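You operate a simulated robot arm through the tools that you are given. There is no shell and no other tool. Be economical: measure what you need, move in short steps, check, and stop when the job is done.

Carry out the task below with a simulated robot arm. There is one attempt and no reset: what you move stays moved.

TASK
Take the grey clip on the grey side table and put it away on the top of the packing bench.

It is judged by the outcome, as a careful person would: the job done as asked, and still so three seconds after it is handed in. It fails if anything else is knocked over, pushed out of place, dropped, spilled or broken.

THE ROBOT
A 6-joint arm with a two-finger parallel gripper, fixed in place. Base frame: the origin is at the foot of the arm, x ahead of it, y to its left, z up. Lengths are in cm, angles in degrees, forces in N, time in s.
With the tool pointing down near the work surface it reaches from about 26 to 68 cm from the base axis. Its first joint turns from -66.0 to 66.0 degrees. Payload 2.9 kg.
Tool frame: the origin (TCP) lies between the finger pads and is the grasp point; the fingertips stand 3 cm ahead of it; z points along the fingers, y is the line along which they close. The gripper opens to 11 cm. The fingers are 2 cm wide and 1 cm thick; the gripper's body (4.8 by 11.2 cm) begins 5.5 cm behind the TCP.
Orientation is told as [roll, pitch, yaw] about the base's x, y, z axes, in that order, counted from this pose: with the fingers straight down and closing along the base's y, the tool's x points along the base's -x, its y along +y and its z along -z.

THE INTERFACE
- The arm moves only by the tool drive_tool. Its argument "increments" is a list of rows, each an object of numbers (a shift or turn left out is 0, a gripper value left out holds the last): "dx", "dy", "dz": the shift along the tool's x, y, z in cm; "twist": the turn about the tool's z in degrees; "jaw": the closure, from 0 (fully open) to 1 (shut). In form: [{"dx": .., "dy": .., "dz": .., "twist": .., "jaw": ..}, ...]. A call has 1 to 12 rows; each row is the pose to reach, as a shift and turn from the pose commanded when the call began, along the tool's axes at that moment. A row lasts 0.2 s, in which the tool goes at most 5 cm and 8.6 degrees; a call with a longer step from one row to the next is refused whole, and so is a gripper value outside its range. A pose out of reach is approached as far as the arm can. The call stops where the force on the tool passes 40 N (or 10 N more than at its start, if that is more) or the arm is blocked; 0.2 s more then pass. The fingers move at their own pace (about 10.8 cm/s each) and stop on an object; they squeeze with about 42 N. The grip force told is the motor's: it shows also when the fingers shut on nothing. Time passes only in rows, and 0.2 s behind the last, so rows that repeat a pose let the fingers close. It gives the time, the measured TCP pose, the force on the tool (base axes), the opening and the grip force at its end, in the units of the frame above (readings bear some noise), and new pictures: "pictures" is both (left out), scene, wrist or none.
- Cameras (640 x 400 px; columns grow to the right, rows downward): "scene" is fixed at [7.07, 43.02, 137.85]; the picture's right is [-0.82, -0.58, 0.00], its down [-0.36, 0.51, -0.78] and it looks along [0.45, -0.64, -0.62] (base axes); focal length 311 px, centre (320, 200). "wrist" rides on the gripper at [-3.6, 0, -5.7] in the tool frame; the picture's right is [0.00, -1.00, 0.00], its down [0.97, 0.00, -0.24] and it looks along [0.24, 0.00, 0.97] (tool axes); focal length 218 px, centre (320, 200).
- locate(camera, pixels): there is no depth. For up to 12 entries [column, row, z] of the newest picture of that camera ("zoom" is the newest enlarged one), the place [x, y] in the base frame at which the ray of that pixel passes the height z, good to about 0.2 cm. No time passes.
- enlarge(camera, box): a new picture of the part [left, top, right, bottom] of that camera's present view, enlarged. No time passes.
- job_done(): hands the job in; it is judged then, once.

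Work in short steps. Measure before you move; look again where a grasp or a placing could have gone wrong, and mend it. You have 60 turns and 120 pictures in all, the two below and enlarged ones among them. Open the gripper and draw the arm clear of the work before you hand the job in, unless the task says otherwise; then end with one line.

The tools are called as a command line: name --argument value ..., lists and objects as JSON in quotes. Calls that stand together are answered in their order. drive_tool: Moves the arm, as the interface text tells. Its arguments: {"type":"object","properties":{"increments":{"type":"array","items":{"type":"object","properties":{"dx":{"type":"number"},"dy":{"type":"number"},"dz":{"type":"number"},"twist":{"type":"number"},"jaw":{"type":"number"}}}},"pictures":{"type":"string","enum":["both","scene","wrist","none"]}},"required":["increments"]} The other tools are called the same way: locate (camera, pixels) gives the place at which the rays of pixels pass given heights; enlarge (camera, box) takes an enlarged picture of a part of a camera's view; job_done () hands the job in.

At the start:

```text
t: 0.0
ee_pos: [46.36, -20.32, 98.62]
tcp_rot: [0.0, 0.0, 0.0]
ft_force: [-0.4, -0.5, 0.4]
opening: 11.0
finger_force: 0.1
```

scene: 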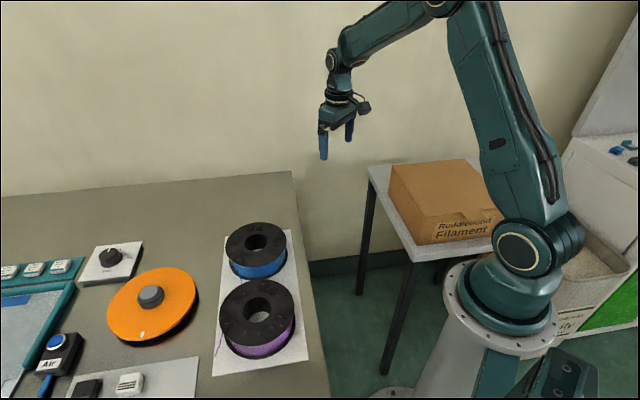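
wrist: 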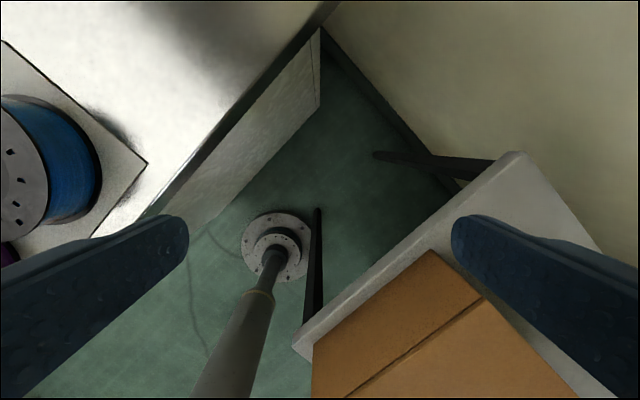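

The side table (scene px 370-500, 160-260) holds a cardboard box; no clip is visible yet. I enlarge both views to look for it.

enlarge --camera "scene" --box '[350, 140, 510, 270]'

enlarge --camera "wrist" --box '[290, 140, 640, 400]'

enlarge --camera "scene" --box '[0, 160, 340, 400]'

```text
3.08 times, centred on (430, 205) of scene
```

zoom: 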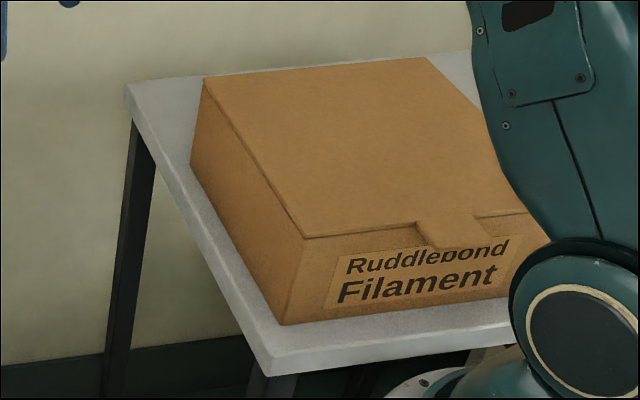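

```text
1.54 times, centred on (465, 270) of wrist
```

zoom: 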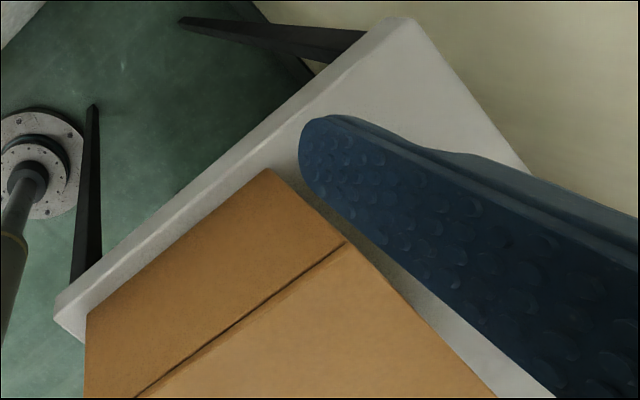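

```text
1.67 times, centred on (170, 280) of scene
```

zoom: 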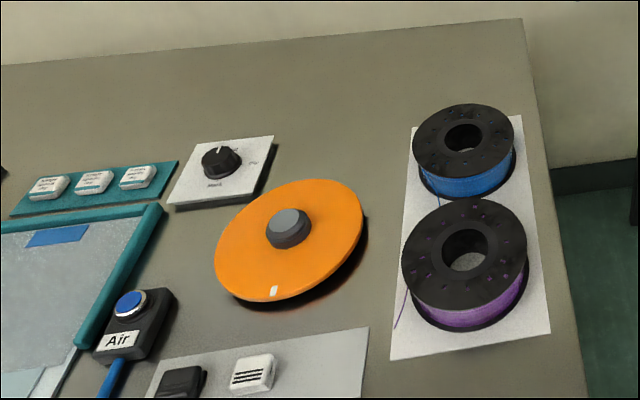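

locate --camera "scene" --pixels '[[369, 168, 60], [369, 168, 68], [369, 168, 76], [414, 260, 60], [414, 260, 68], [414, 260, 76], [292, 172, 76], [330, 398, 76], [401, 166, 80]]'

locate --camera "wrist" --pixels '[[513, 153, 60], [513, 153, 68], [513, 153, 76], [293, 341, 60], [293, 341, 68], [293, 341, 76], [604, 255, 60], [604, 255, 68], [604, 255, 76], [432, 250, 80], [147, 163, 76], [320, 28, 76]]'

```text
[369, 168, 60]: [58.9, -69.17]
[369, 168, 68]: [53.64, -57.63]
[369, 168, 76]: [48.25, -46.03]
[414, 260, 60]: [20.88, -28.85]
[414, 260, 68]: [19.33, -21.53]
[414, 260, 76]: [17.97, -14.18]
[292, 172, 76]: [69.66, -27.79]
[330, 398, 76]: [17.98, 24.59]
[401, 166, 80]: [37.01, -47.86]
```

```text
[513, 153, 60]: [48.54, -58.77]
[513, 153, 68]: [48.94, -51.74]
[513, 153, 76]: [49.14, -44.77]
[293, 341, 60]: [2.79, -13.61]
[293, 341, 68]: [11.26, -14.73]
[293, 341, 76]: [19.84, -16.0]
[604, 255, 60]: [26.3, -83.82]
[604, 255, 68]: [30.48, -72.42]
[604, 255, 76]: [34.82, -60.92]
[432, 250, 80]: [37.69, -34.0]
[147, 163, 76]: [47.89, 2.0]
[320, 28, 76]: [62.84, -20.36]
```

Both views put the table top at about z=76, with corners near (48.7,-45.5) and (19,-15). The clip must be hidden behind the box, so I raise the tool and move it above the box in order to look down.

drive_tool --increments '[{"dz": -4}, {"dz": -8}, {"dx": 3, "dy": -3, "dz": -9}, {"dx": 6, "dy": -6, "dz": -9}, {"dx": 9, "dy": -9, "dz": -9}, {"dx": 12, "dy": -12, "dz": -9}, {"dx": 14, "dy": -15, "dz": -9}]'

```text
t: 1.6
ee_pos: [32.28, -35.42, 107.65]
tcp_rot: [0.0, 0.0, 0.1]
ft_force: [-0.4, 0.0, -0.1]
opening: 10.98
finger_force: 0.0
```

scene: 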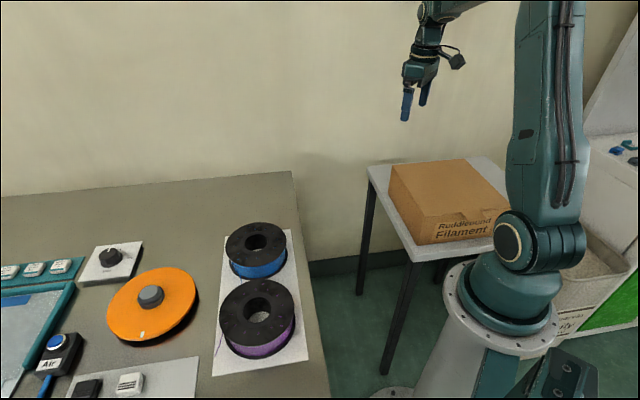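
wrist: 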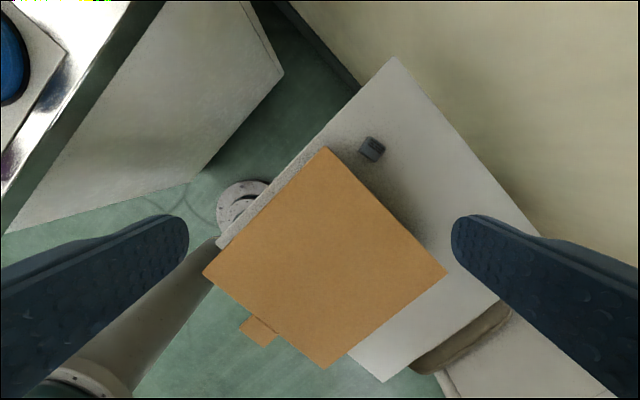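

The clip is visible at wrist (371,148), behind the box on the wall side. I enlarge it and measure.

locate --camera "wrist" --pixels '[[371, 148, 77], [325, 149, 84], [325, 149, 86], [445, 272, 84], [393, 58, 76], [540, 235, 76], [383, 381, 76], [203, 272, 84], [360, 153, 76], [385, 145, 76]]'

enlarge --camera "wrist" --box '[331, 118, 411, 168]'

locate --camera "scene" --pixels '[[402, 166, 82], [402, 166, 84], [402, 166, 86], [402, 166, 88], [425, 217, 84], [425, 217, 86]]'

```text
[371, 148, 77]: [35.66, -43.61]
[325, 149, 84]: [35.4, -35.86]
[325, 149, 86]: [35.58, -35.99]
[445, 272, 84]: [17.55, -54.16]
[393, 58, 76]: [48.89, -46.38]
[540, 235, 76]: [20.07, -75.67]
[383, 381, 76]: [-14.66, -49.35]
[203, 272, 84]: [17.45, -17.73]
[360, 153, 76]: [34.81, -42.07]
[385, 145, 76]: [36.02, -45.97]
```

```text
8.00 times, centred on (371, 143) of wrist
```

zoom: 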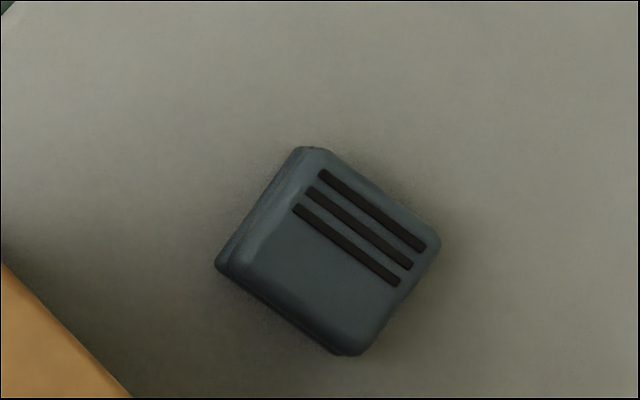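

```text
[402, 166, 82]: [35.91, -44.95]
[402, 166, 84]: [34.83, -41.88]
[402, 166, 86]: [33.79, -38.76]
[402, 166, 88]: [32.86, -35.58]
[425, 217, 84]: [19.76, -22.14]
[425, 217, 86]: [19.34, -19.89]
```

locate --camera "scene" --pixels '[[392.7, 165.4, 84], [392.7, 165.4, 86], [392.7, 165.4, 88], [423.5, 217, 86], [423.5, 217, 88], [390, 192, 76]]'

locate --camera "wrist" --pixels '[[325, 149, 87], [445, 272, 87], [203, 272, 87], [325, 369, 87]]'

locate --camera "zoom" --pixels '[[314, 150, 78], [440, 240, 78], [350, 355, 78], [235, 265, 78], [215, 265, 76], [345, 357, 76], [300, 147, 76], [130, 398, 76]]'

```text
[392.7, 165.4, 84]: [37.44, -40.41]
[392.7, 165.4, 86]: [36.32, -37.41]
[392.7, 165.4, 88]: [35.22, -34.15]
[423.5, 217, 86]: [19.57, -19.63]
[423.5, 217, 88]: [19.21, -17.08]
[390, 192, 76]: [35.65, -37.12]
```

```text
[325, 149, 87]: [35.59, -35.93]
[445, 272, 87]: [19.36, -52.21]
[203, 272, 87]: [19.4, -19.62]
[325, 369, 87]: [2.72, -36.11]
```

```text
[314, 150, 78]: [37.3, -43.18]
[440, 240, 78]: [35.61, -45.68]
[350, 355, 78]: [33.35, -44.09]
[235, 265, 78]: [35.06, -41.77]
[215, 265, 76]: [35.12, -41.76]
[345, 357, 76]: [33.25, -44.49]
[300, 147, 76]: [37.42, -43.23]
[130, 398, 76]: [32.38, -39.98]
```

The box top is at z≈86.7, with its wall-side face on x−y≈71.6. The clip is about 3×2.8 cm, centred at (35.3,-43.7), with its edges at 55° and -35°. I move above it with a twist of 35.4° (camera on the wall side), partly close the jaw, and come down to z≈93.

drive_tool --increments '[{"dx": -0.5, "dy": -1.5, "twist": 7, "jaw": 0.35}, {"dx": -1, "dy": -3, "twist": 14}, {"dx": -1.5, "dy": -4.5, "twist": 21}, {"dx": -2, "dy": -6, "twist": 28}, {"dx": -2.6, "dy": -7.5, "twist": 35.4}, {"dx": -3, "dy": -8.3, "dz": 2, "twist": 35.4}, {"dx": -3, "dy": -8.3, "dz": 6, "twist": 35.4}, {"dx": -3, "dy": -8.3, "dz": 10, "twist": 35.4}, {"dx": -3, "dy": -8.3, "dz": 14, "twist": 35.4}]'

locate --camera "scene" --pixels '[[130, 383, 77], [88, 388, 77], [199, 357, 76], [190, 397, 76], [78, 375, 76], [60, 355, 76], [196, 300, 80], [258, 200, 76], [250, 185, 76], [312, 330, 76]]'

```text
t: 3.6
ee_pos: [35.51, -43.89, 93.46]
tcp_rot: [0.1, 0.0, -35.4]
ft_force: [0.3, 0.3, -0.8]
opening: 7.15
finger_force: 0.1
```

scene: 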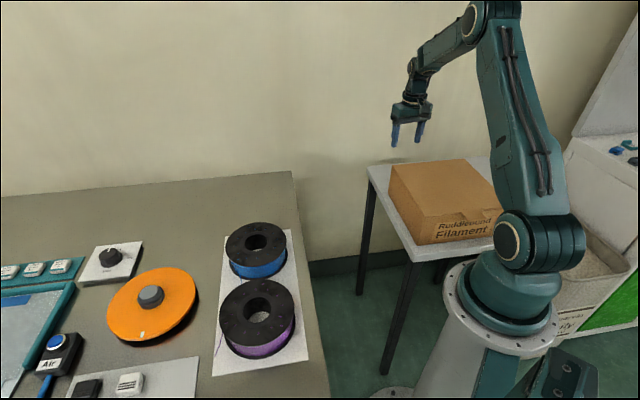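
wrist: 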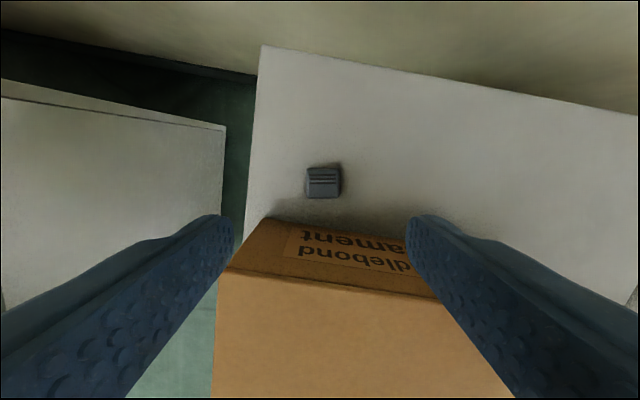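

```text
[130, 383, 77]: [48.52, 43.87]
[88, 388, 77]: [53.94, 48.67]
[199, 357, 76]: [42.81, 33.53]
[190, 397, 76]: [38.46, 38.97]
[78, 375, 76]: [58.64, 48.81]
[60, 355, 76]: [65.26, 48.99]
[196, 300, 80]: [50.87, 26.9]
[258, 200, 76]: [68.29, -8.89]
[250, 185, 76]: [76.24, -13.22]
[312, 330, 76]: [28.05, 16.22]
```

The clip is at wrist (323,182). I re-measure it from here, at higher resolution.

enlarge --camera "wrist" --box '[283, 152, 363, 222]'

locate --camera "wrist" --pixels '[[323, 182, 76], [323, 182, 78], [308, 198, 76], [341, 198, 76], [306, 168, 78], [340, 168, 78], [265, 217, 86.7], [225, 265, 86.7], [270, 215, 76]]'

```text
5.71 times, centred on (323, 187) of wrist
```

zoom: 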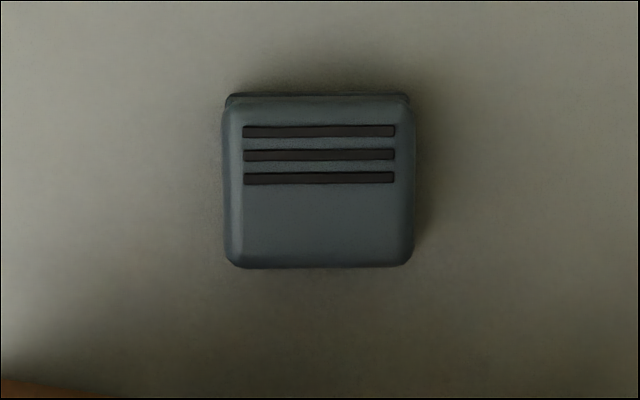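

```text
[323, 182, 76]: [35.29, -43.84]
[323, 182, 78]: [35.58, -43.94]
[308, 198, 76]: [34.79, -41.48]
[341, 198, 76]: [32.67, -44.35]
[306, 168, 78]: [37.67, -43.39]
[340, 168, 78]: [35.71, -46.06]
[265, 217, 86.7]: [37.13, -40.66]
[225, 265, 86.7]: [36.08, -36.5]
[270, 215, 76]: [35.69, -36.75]
```

The tool is centred and aligned over the clip. I go down 13.9 cm to TCP z≈79.6, stopping short of the table.

drive_tool --increments '[{"dz": 3}, {"dz": 6}, {"dz": 8.5}, {"dz": 10.5}, {"dz": 12}, {"dz": 13}, {"dz": 13.6}, {"dz": 13.9}]'

```text
t: 5.4
ee_pos: [35.45, -43.8, 79.79]
tcp_rot: [-0.1, 0.0, -35.4]
ft_force: [-0.6, -0.7, 0.1]
opening: 7.16
finger_force: 0.0
```

scene: 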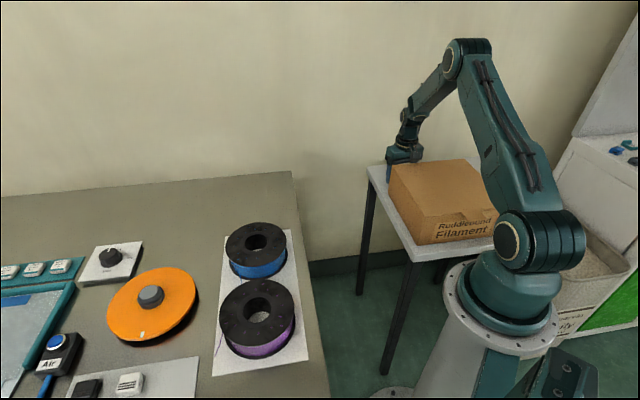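
wrist: 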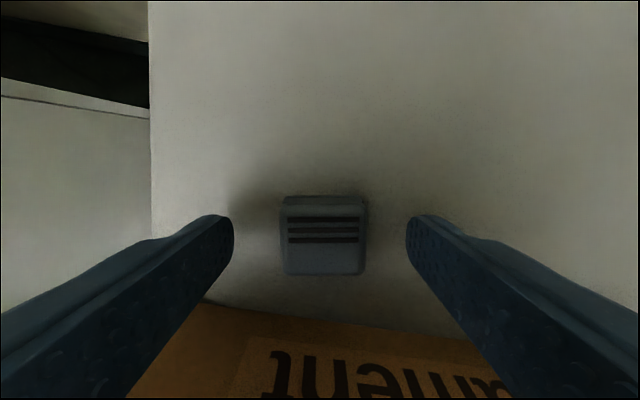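

The clip sits between the finger pads. I go down 0.3 cm and close.

drive_tool --increments '[{"dz": 0.3}, {"dz": 0.3, "jaw": 0.6}, {"dz": 0.3, "jaw": 0.8}, {"dz": 0.3, "jaw": 0.9}, {"dz": 0.3, "jaw": 0.9}]'

```text
t: 6.6
ee_pos: [35.56, -43.85, 79.53]
tcp_rot: [0.0, 0.1, -35.4]
ft_force: [0.8, -0.6, 0.0]
opening: 3.2
finger_force: 42.0
```

scene: 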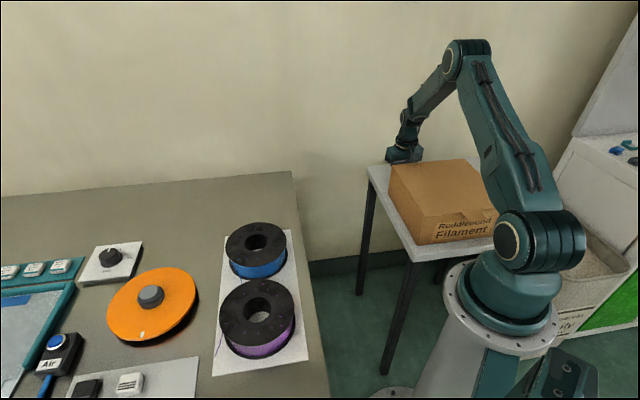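
wrist: 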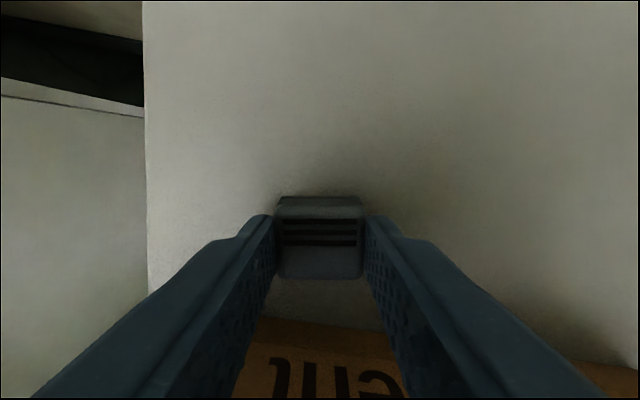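

The clip is held: opening 3.2 cm, 42 N. I lift it straight up.

drive_tool --increments '[{"dz": -1}, {"dz": -4}, {"dz": -8}, {"dz": -12}, {"dz": -16}, {"dz": -20}, {"dz": -24}]'

```text
t: 8.2
ee_pos: [35.67, -43.78, 103.66]
tcp_rot: [-0.1, 0.1, -35.4]
ft_force: [-0.5, -2.0, -1.1]
opening: 3.2
finger_force: 41.9
```

scene: 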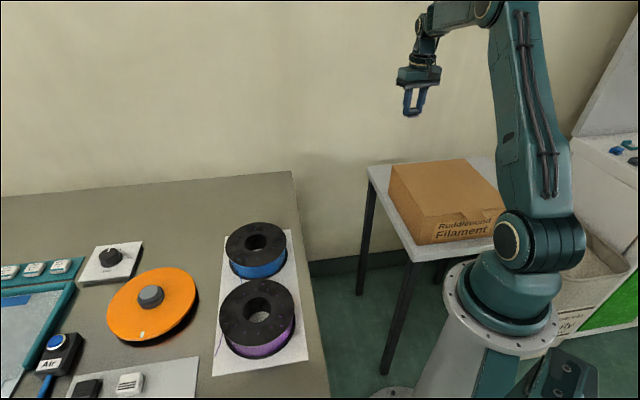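
wrist: 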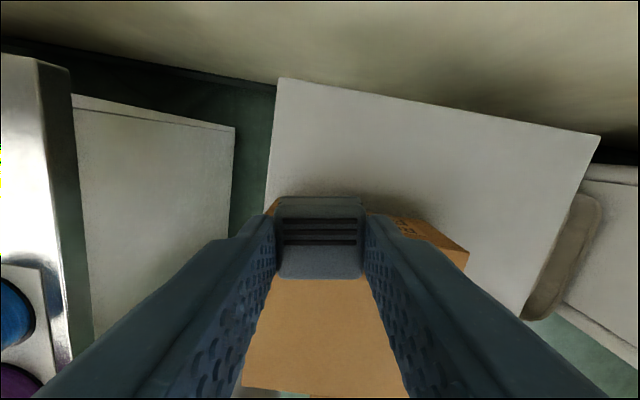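

The clip is lifted securely. The striped pale mat on the bench (near scene (130,383)) already holds similar pieces, so I carry the clip high over the bench toward it and look.

drive_tool --increments '[{"dx": 1.7, "dy": 3.7}, {"dx": 3.4, "dy": 7.4}, {"dx": 5.1, "dy": 11.1}, {"dx": 6.8, "dy": 14.8}, {"dx": 8.5, "dy": 18.5}, {"dx": 10.2, "dy": 22.2}, {"dx": 11.9, "dy": 25.9}, {"dx": 13.6, "dy": 29.6}, {"dx": 15.3, "dy": 33.3}, {"dx": 17, "dy": 37}, {"dx": 18.6, "dy": 40.5}]' --pictures "wrist"

```text
t: 10.6
ee_pos: [43.73, 0.33, 103.57]
tcp_rot: [0.0, 0.0, -35.4]
ft_force: [0.4, 0.9, -0.2]
opening: 3.19
finger_force: 42.3
```

wrist: 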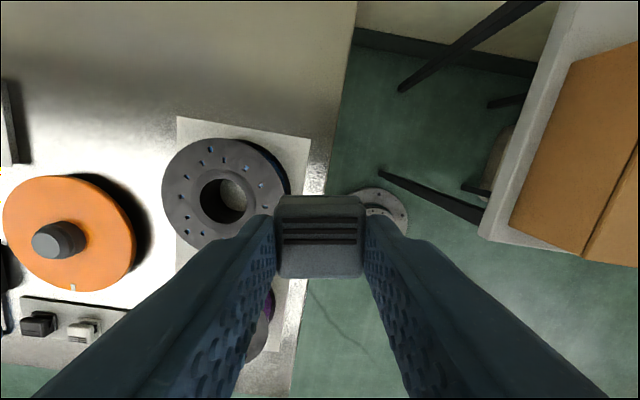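

Now on to above the mat's near end.

drive_tool --increments '[{"dx": 2.5, "dy": 3.2}, {"dx": 5, "dy": 6.4}, {"dx": 7.6, "dy": 9.6}, {"dx": 10.1, "dy": 12.8}, {"dx": 12.7, "dy": 16}, {"dx": 15.2, "dy": 19.2}, {"dx": 17.8, "dy": 22.4}, {"dx": 20.3, "dy": 25.6}]'

```text
t: 12.4
ee_pos: [41.95, 32.88, 103.75]
tcp_rot: [0.0, 0.0, -35.4]
ft_force: [-0.4, -0.9, -0.1]
opening: 3.17
finger_force: 42.0
```

scene: 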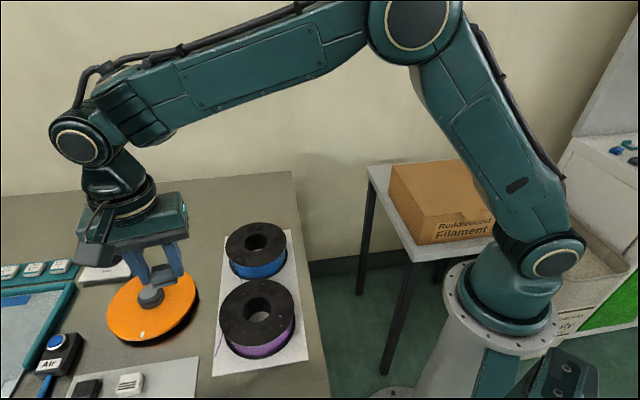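
wrist: 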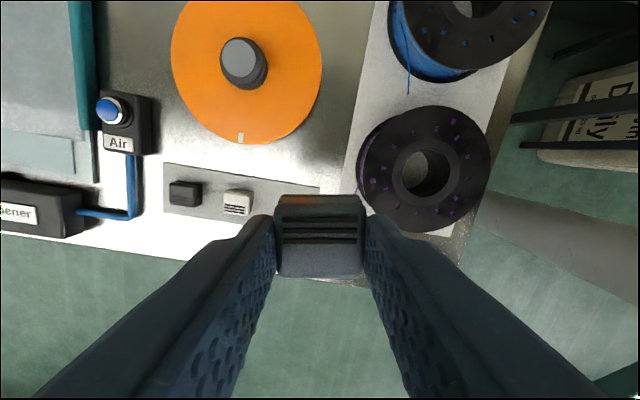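

The mat (wrist (163,163) to (319,187)) holds a black and a white clip with an open place beside them. I measure that place.

enlarge --camera "wrist" --box '[150, 140, 380, 284]'

locate --camera "wrist" --pixels '[[163, 163, 76.3], [163, 211, 76.3], [319, 187, 76.3], [184, 194, 76.5], [237, 203, 76.5], [224, 190, 78], [252, 192, 78], [250, 216, 76.3], [223, 214, 76.3], [280, 192, 76.3], [375, 287, 76], [357, 165, 76]]'

```text
2.78 times, centred on (265, 212) of wrist
```

zoom: 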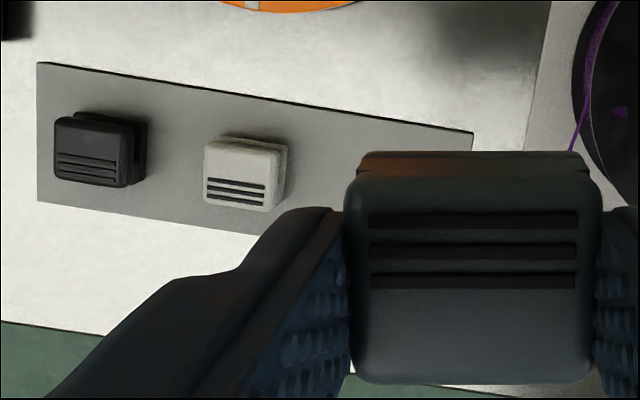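

```text
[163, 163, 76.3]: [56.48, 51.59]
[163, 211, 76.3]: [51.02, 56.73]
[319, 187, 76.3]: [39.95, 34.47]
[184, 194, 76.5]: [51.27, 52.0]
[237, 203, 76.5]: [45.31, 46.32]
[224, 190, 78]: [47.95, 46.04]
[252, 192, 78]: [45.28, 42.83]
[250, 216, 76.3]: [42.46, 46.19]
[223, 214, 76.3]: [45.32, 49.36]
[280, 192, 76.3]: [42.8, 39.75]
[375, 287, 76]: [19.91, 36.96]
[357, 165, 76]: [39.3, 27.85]
```

Scene and wrist disagree at z=76 for the mat, so the bench top must be higher, around 80. I refine this with enlarged pictures of the same features.

enlarge --camera "scene" --box '[60, 320, 220, 400]'

locate --camera "wrist" --pixels '[[319.5, 187, 79], [319.5, 187, 80], [319.5, 187, 81], [163, 163, 80], [163, 211, 80], [453, 263, 80], [373, 288, 80], [247, 222, 80], [252, 211, 80], [224, 210, 82], [250, 214, 82], [224, 191, 82]]'

```text
4.00 times, centred on (140, 360) of scene
```

zoom: 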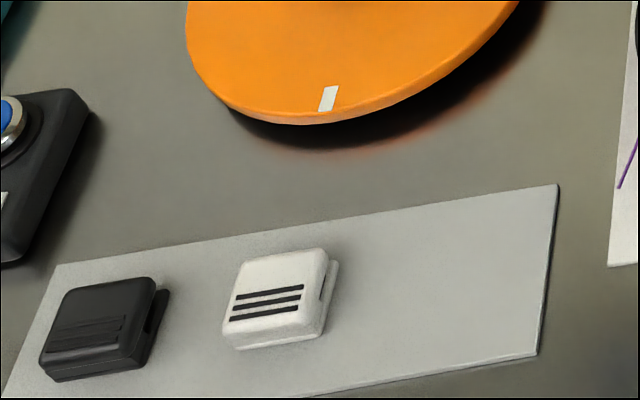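

```text
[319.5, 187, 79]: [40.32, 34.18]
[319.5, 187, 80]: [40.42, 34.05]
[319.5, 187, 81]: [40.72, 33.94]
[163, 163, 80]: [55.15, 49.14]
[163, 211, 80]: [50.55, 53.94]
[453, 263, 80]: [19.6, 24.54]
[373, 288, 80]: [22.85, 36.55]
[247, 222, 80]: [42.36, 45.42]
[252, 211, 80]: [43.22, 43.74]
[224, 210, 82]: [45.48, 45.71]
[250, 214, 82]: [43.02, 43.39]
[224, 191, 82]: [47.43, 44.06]
```

locate --camera "zoom" --pixels '[[558, 186, 79], [558, 186, 80], [558, 186, 81], [57, 266, 80], [57, 266, 80.5], [538, 355, 80], [435, 285, 80], [328, 338, 80], [338, 262, 80], [225, 345, 80], [165, 290, 80], [50, 380, 80]]'

```text
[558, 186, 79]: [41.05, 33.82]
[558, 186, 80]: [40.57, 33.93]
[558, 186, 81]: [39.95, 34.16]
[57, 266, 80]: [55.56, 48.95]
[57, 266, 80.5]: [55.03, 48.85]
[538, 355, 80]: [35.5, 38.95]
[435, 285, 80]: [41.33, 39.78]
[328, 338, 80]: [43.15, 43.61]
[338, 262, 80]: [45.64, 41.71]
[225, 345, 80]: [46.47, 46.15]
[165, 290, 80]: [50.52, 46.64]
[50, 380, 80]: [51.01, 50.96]
```

The bench mat is at z≈80.1. Its clips are spaced about 7.1 cm apart, so the free place is centred near (40.3,38.9) at 45°. I move there, twist 9.6°, and come down to about 3 cm above the placing height.

drive_tool --increments '[{"dx": 2.4, "dy": 2, "twist": 4.8}, {"dx": 4.83, "dy": 3.95, "twist": 9.6}, {"dx": 4.83, "dy": 3.95, "dz": 3, "twist": 9.6}, {"dx": 4.83, "dy": 3.95, "dz": 7, "twist": 9.6}, {"dx": 4.83, "dy": 3.95, "dz": 11, "twist": 9.6}, {"dx": 4.83, "dy": 3.95, "dz": 14.5, "twist": 9.6}, {"dx": 4.83, "dy": 3.95, "dz": 16.5, "twist": 9.6}, {"dx": 4.83, "dy": 3.95, "dz": 17, "twist": 9.6}]'

```text
t: 14.2
ee_pos: [40.2, 38.66, 86.55]
tcp_rot: [0.0, 0.1, -44.9]
ft_force: [-0.6, -0.2, 0.9]
opening: 3.2
finger_force: 41.4
```

scene: 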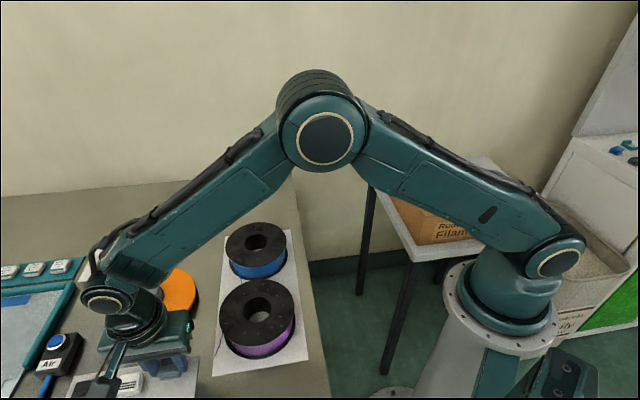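
wrist: 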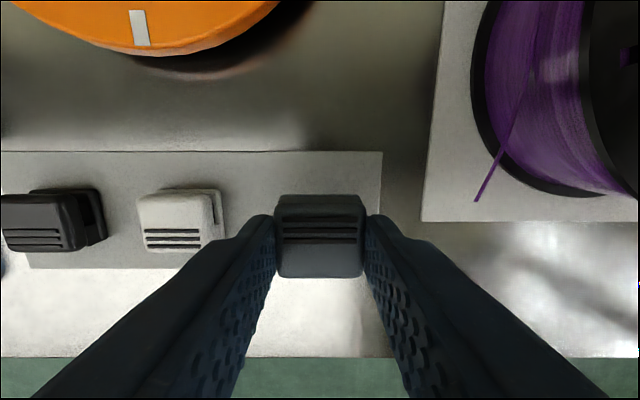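

Aligned with the mat and the other clips. I lower in small steps toward TCP z≈83.6.

drive_tool --increments '[{"dz": 1}, {"dz": 1.8}, {"dz": 2.3}, {"dz": 2.6}, {"dz": 2.8}, {"dz": 2.8}]'

```text
t: 15.6
ee_pos: [40.31, 38.75, 83.92]
tcp_rot: [0.2, 0.0, -45.0]
ft_force: [-3.5, -2.9, 14.8]
opening: 3.19
finger_force: 41.6
```

scene: 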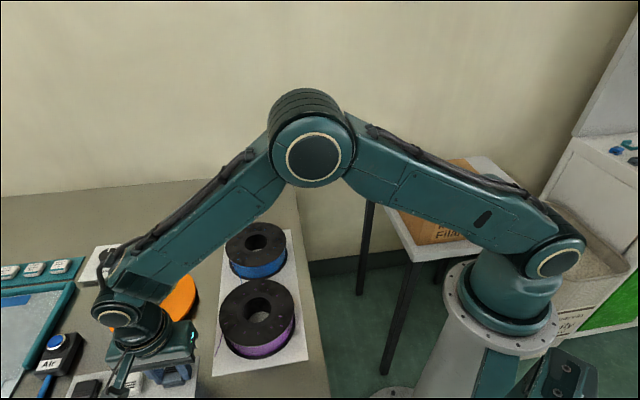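
wrist: 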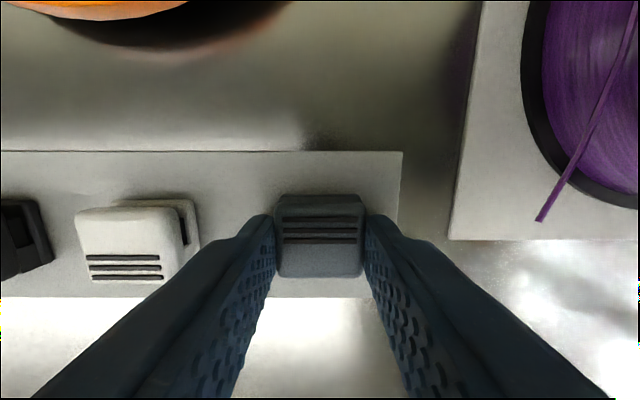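

Contact (about 15 N upward), so the clip rests on the mat. I ease up slightly and open to about 5.5 cm.

drive_tool --increments '[{"dz": -0.1}, {"dz": -0.1}, {"dz": -0.1, "jaw": 0.6}, {"dz": -0.1, "jaw": 0.5}, {"dz": -0.1, "jaw": 0.5}]'

```text
t: 16.8
ee_pos: [40.28, 38.67, 83.85]
tcp_rot: [-0.1, 0.0, -45.0]
ft_force: [0.3, -0.7, 0.3]
opening: 5.49
finger_force: 0.0
```

scene: 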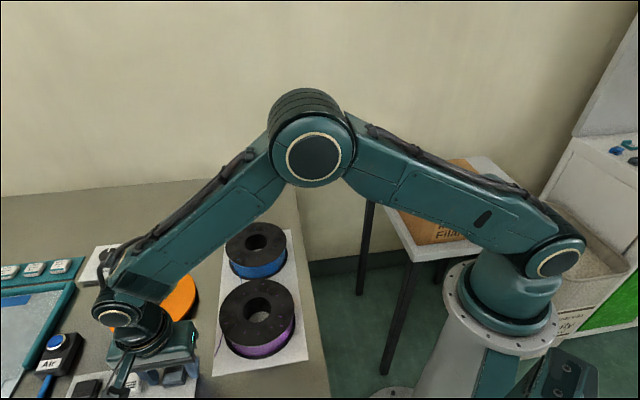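
wrist: 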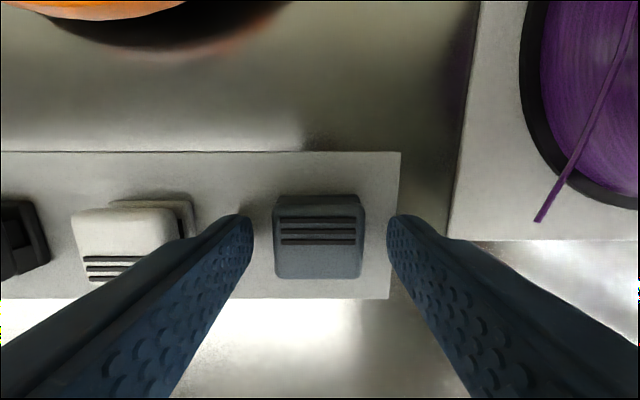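

The clip is released and lies flat. I raise the arm straight up and clear.

drive_tool --increments '[{"dz": -1}, {"dz": -4}, {"dz": -8}, {"dz": -12}, {"dz": -16}, {"dz": -20}, {"dz": -20, "dy": -4}, {"dz": -20, "dy": -8}, {"dz": -20, "dy": -12}, {"dz": -20, "dy": -16}, {"dz": -20, "dy": -20}, {"dz": -20, "dy": -20}]'

```text
t: 19.4
ee_pos: [26.19, 24.83, 103.62]
tcp_rot: [0.0, 0.0, -45.0]
ft_force: [-0.8, 0.0, 0.2]
opening: 5.51
finger_force: 0.2
```

scene: 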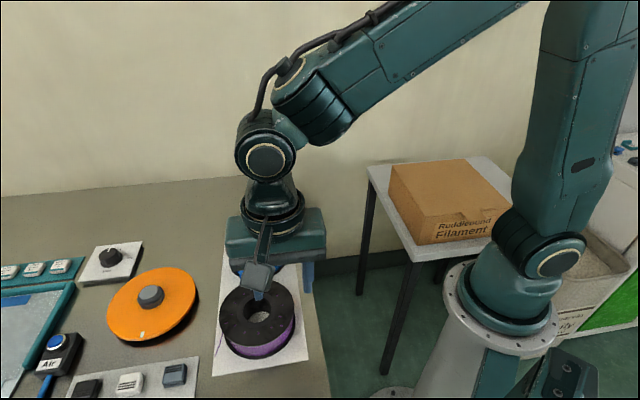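
wrist: 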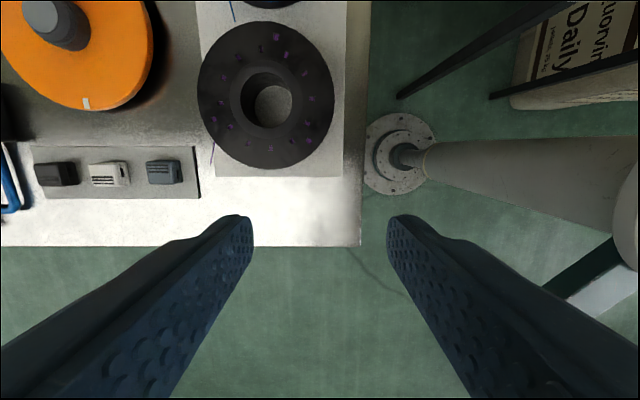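

The grey clip sits on the mat beside the black and white ones (scene (175,375)). Everything else is where it was and the arm is clear, so I hand in.

job_done

```text
The job is handed in.
```

The grey clip is now on top of the packing bench, on the mat beside the black and white clips; nothing else was moved, and the job is handed in.
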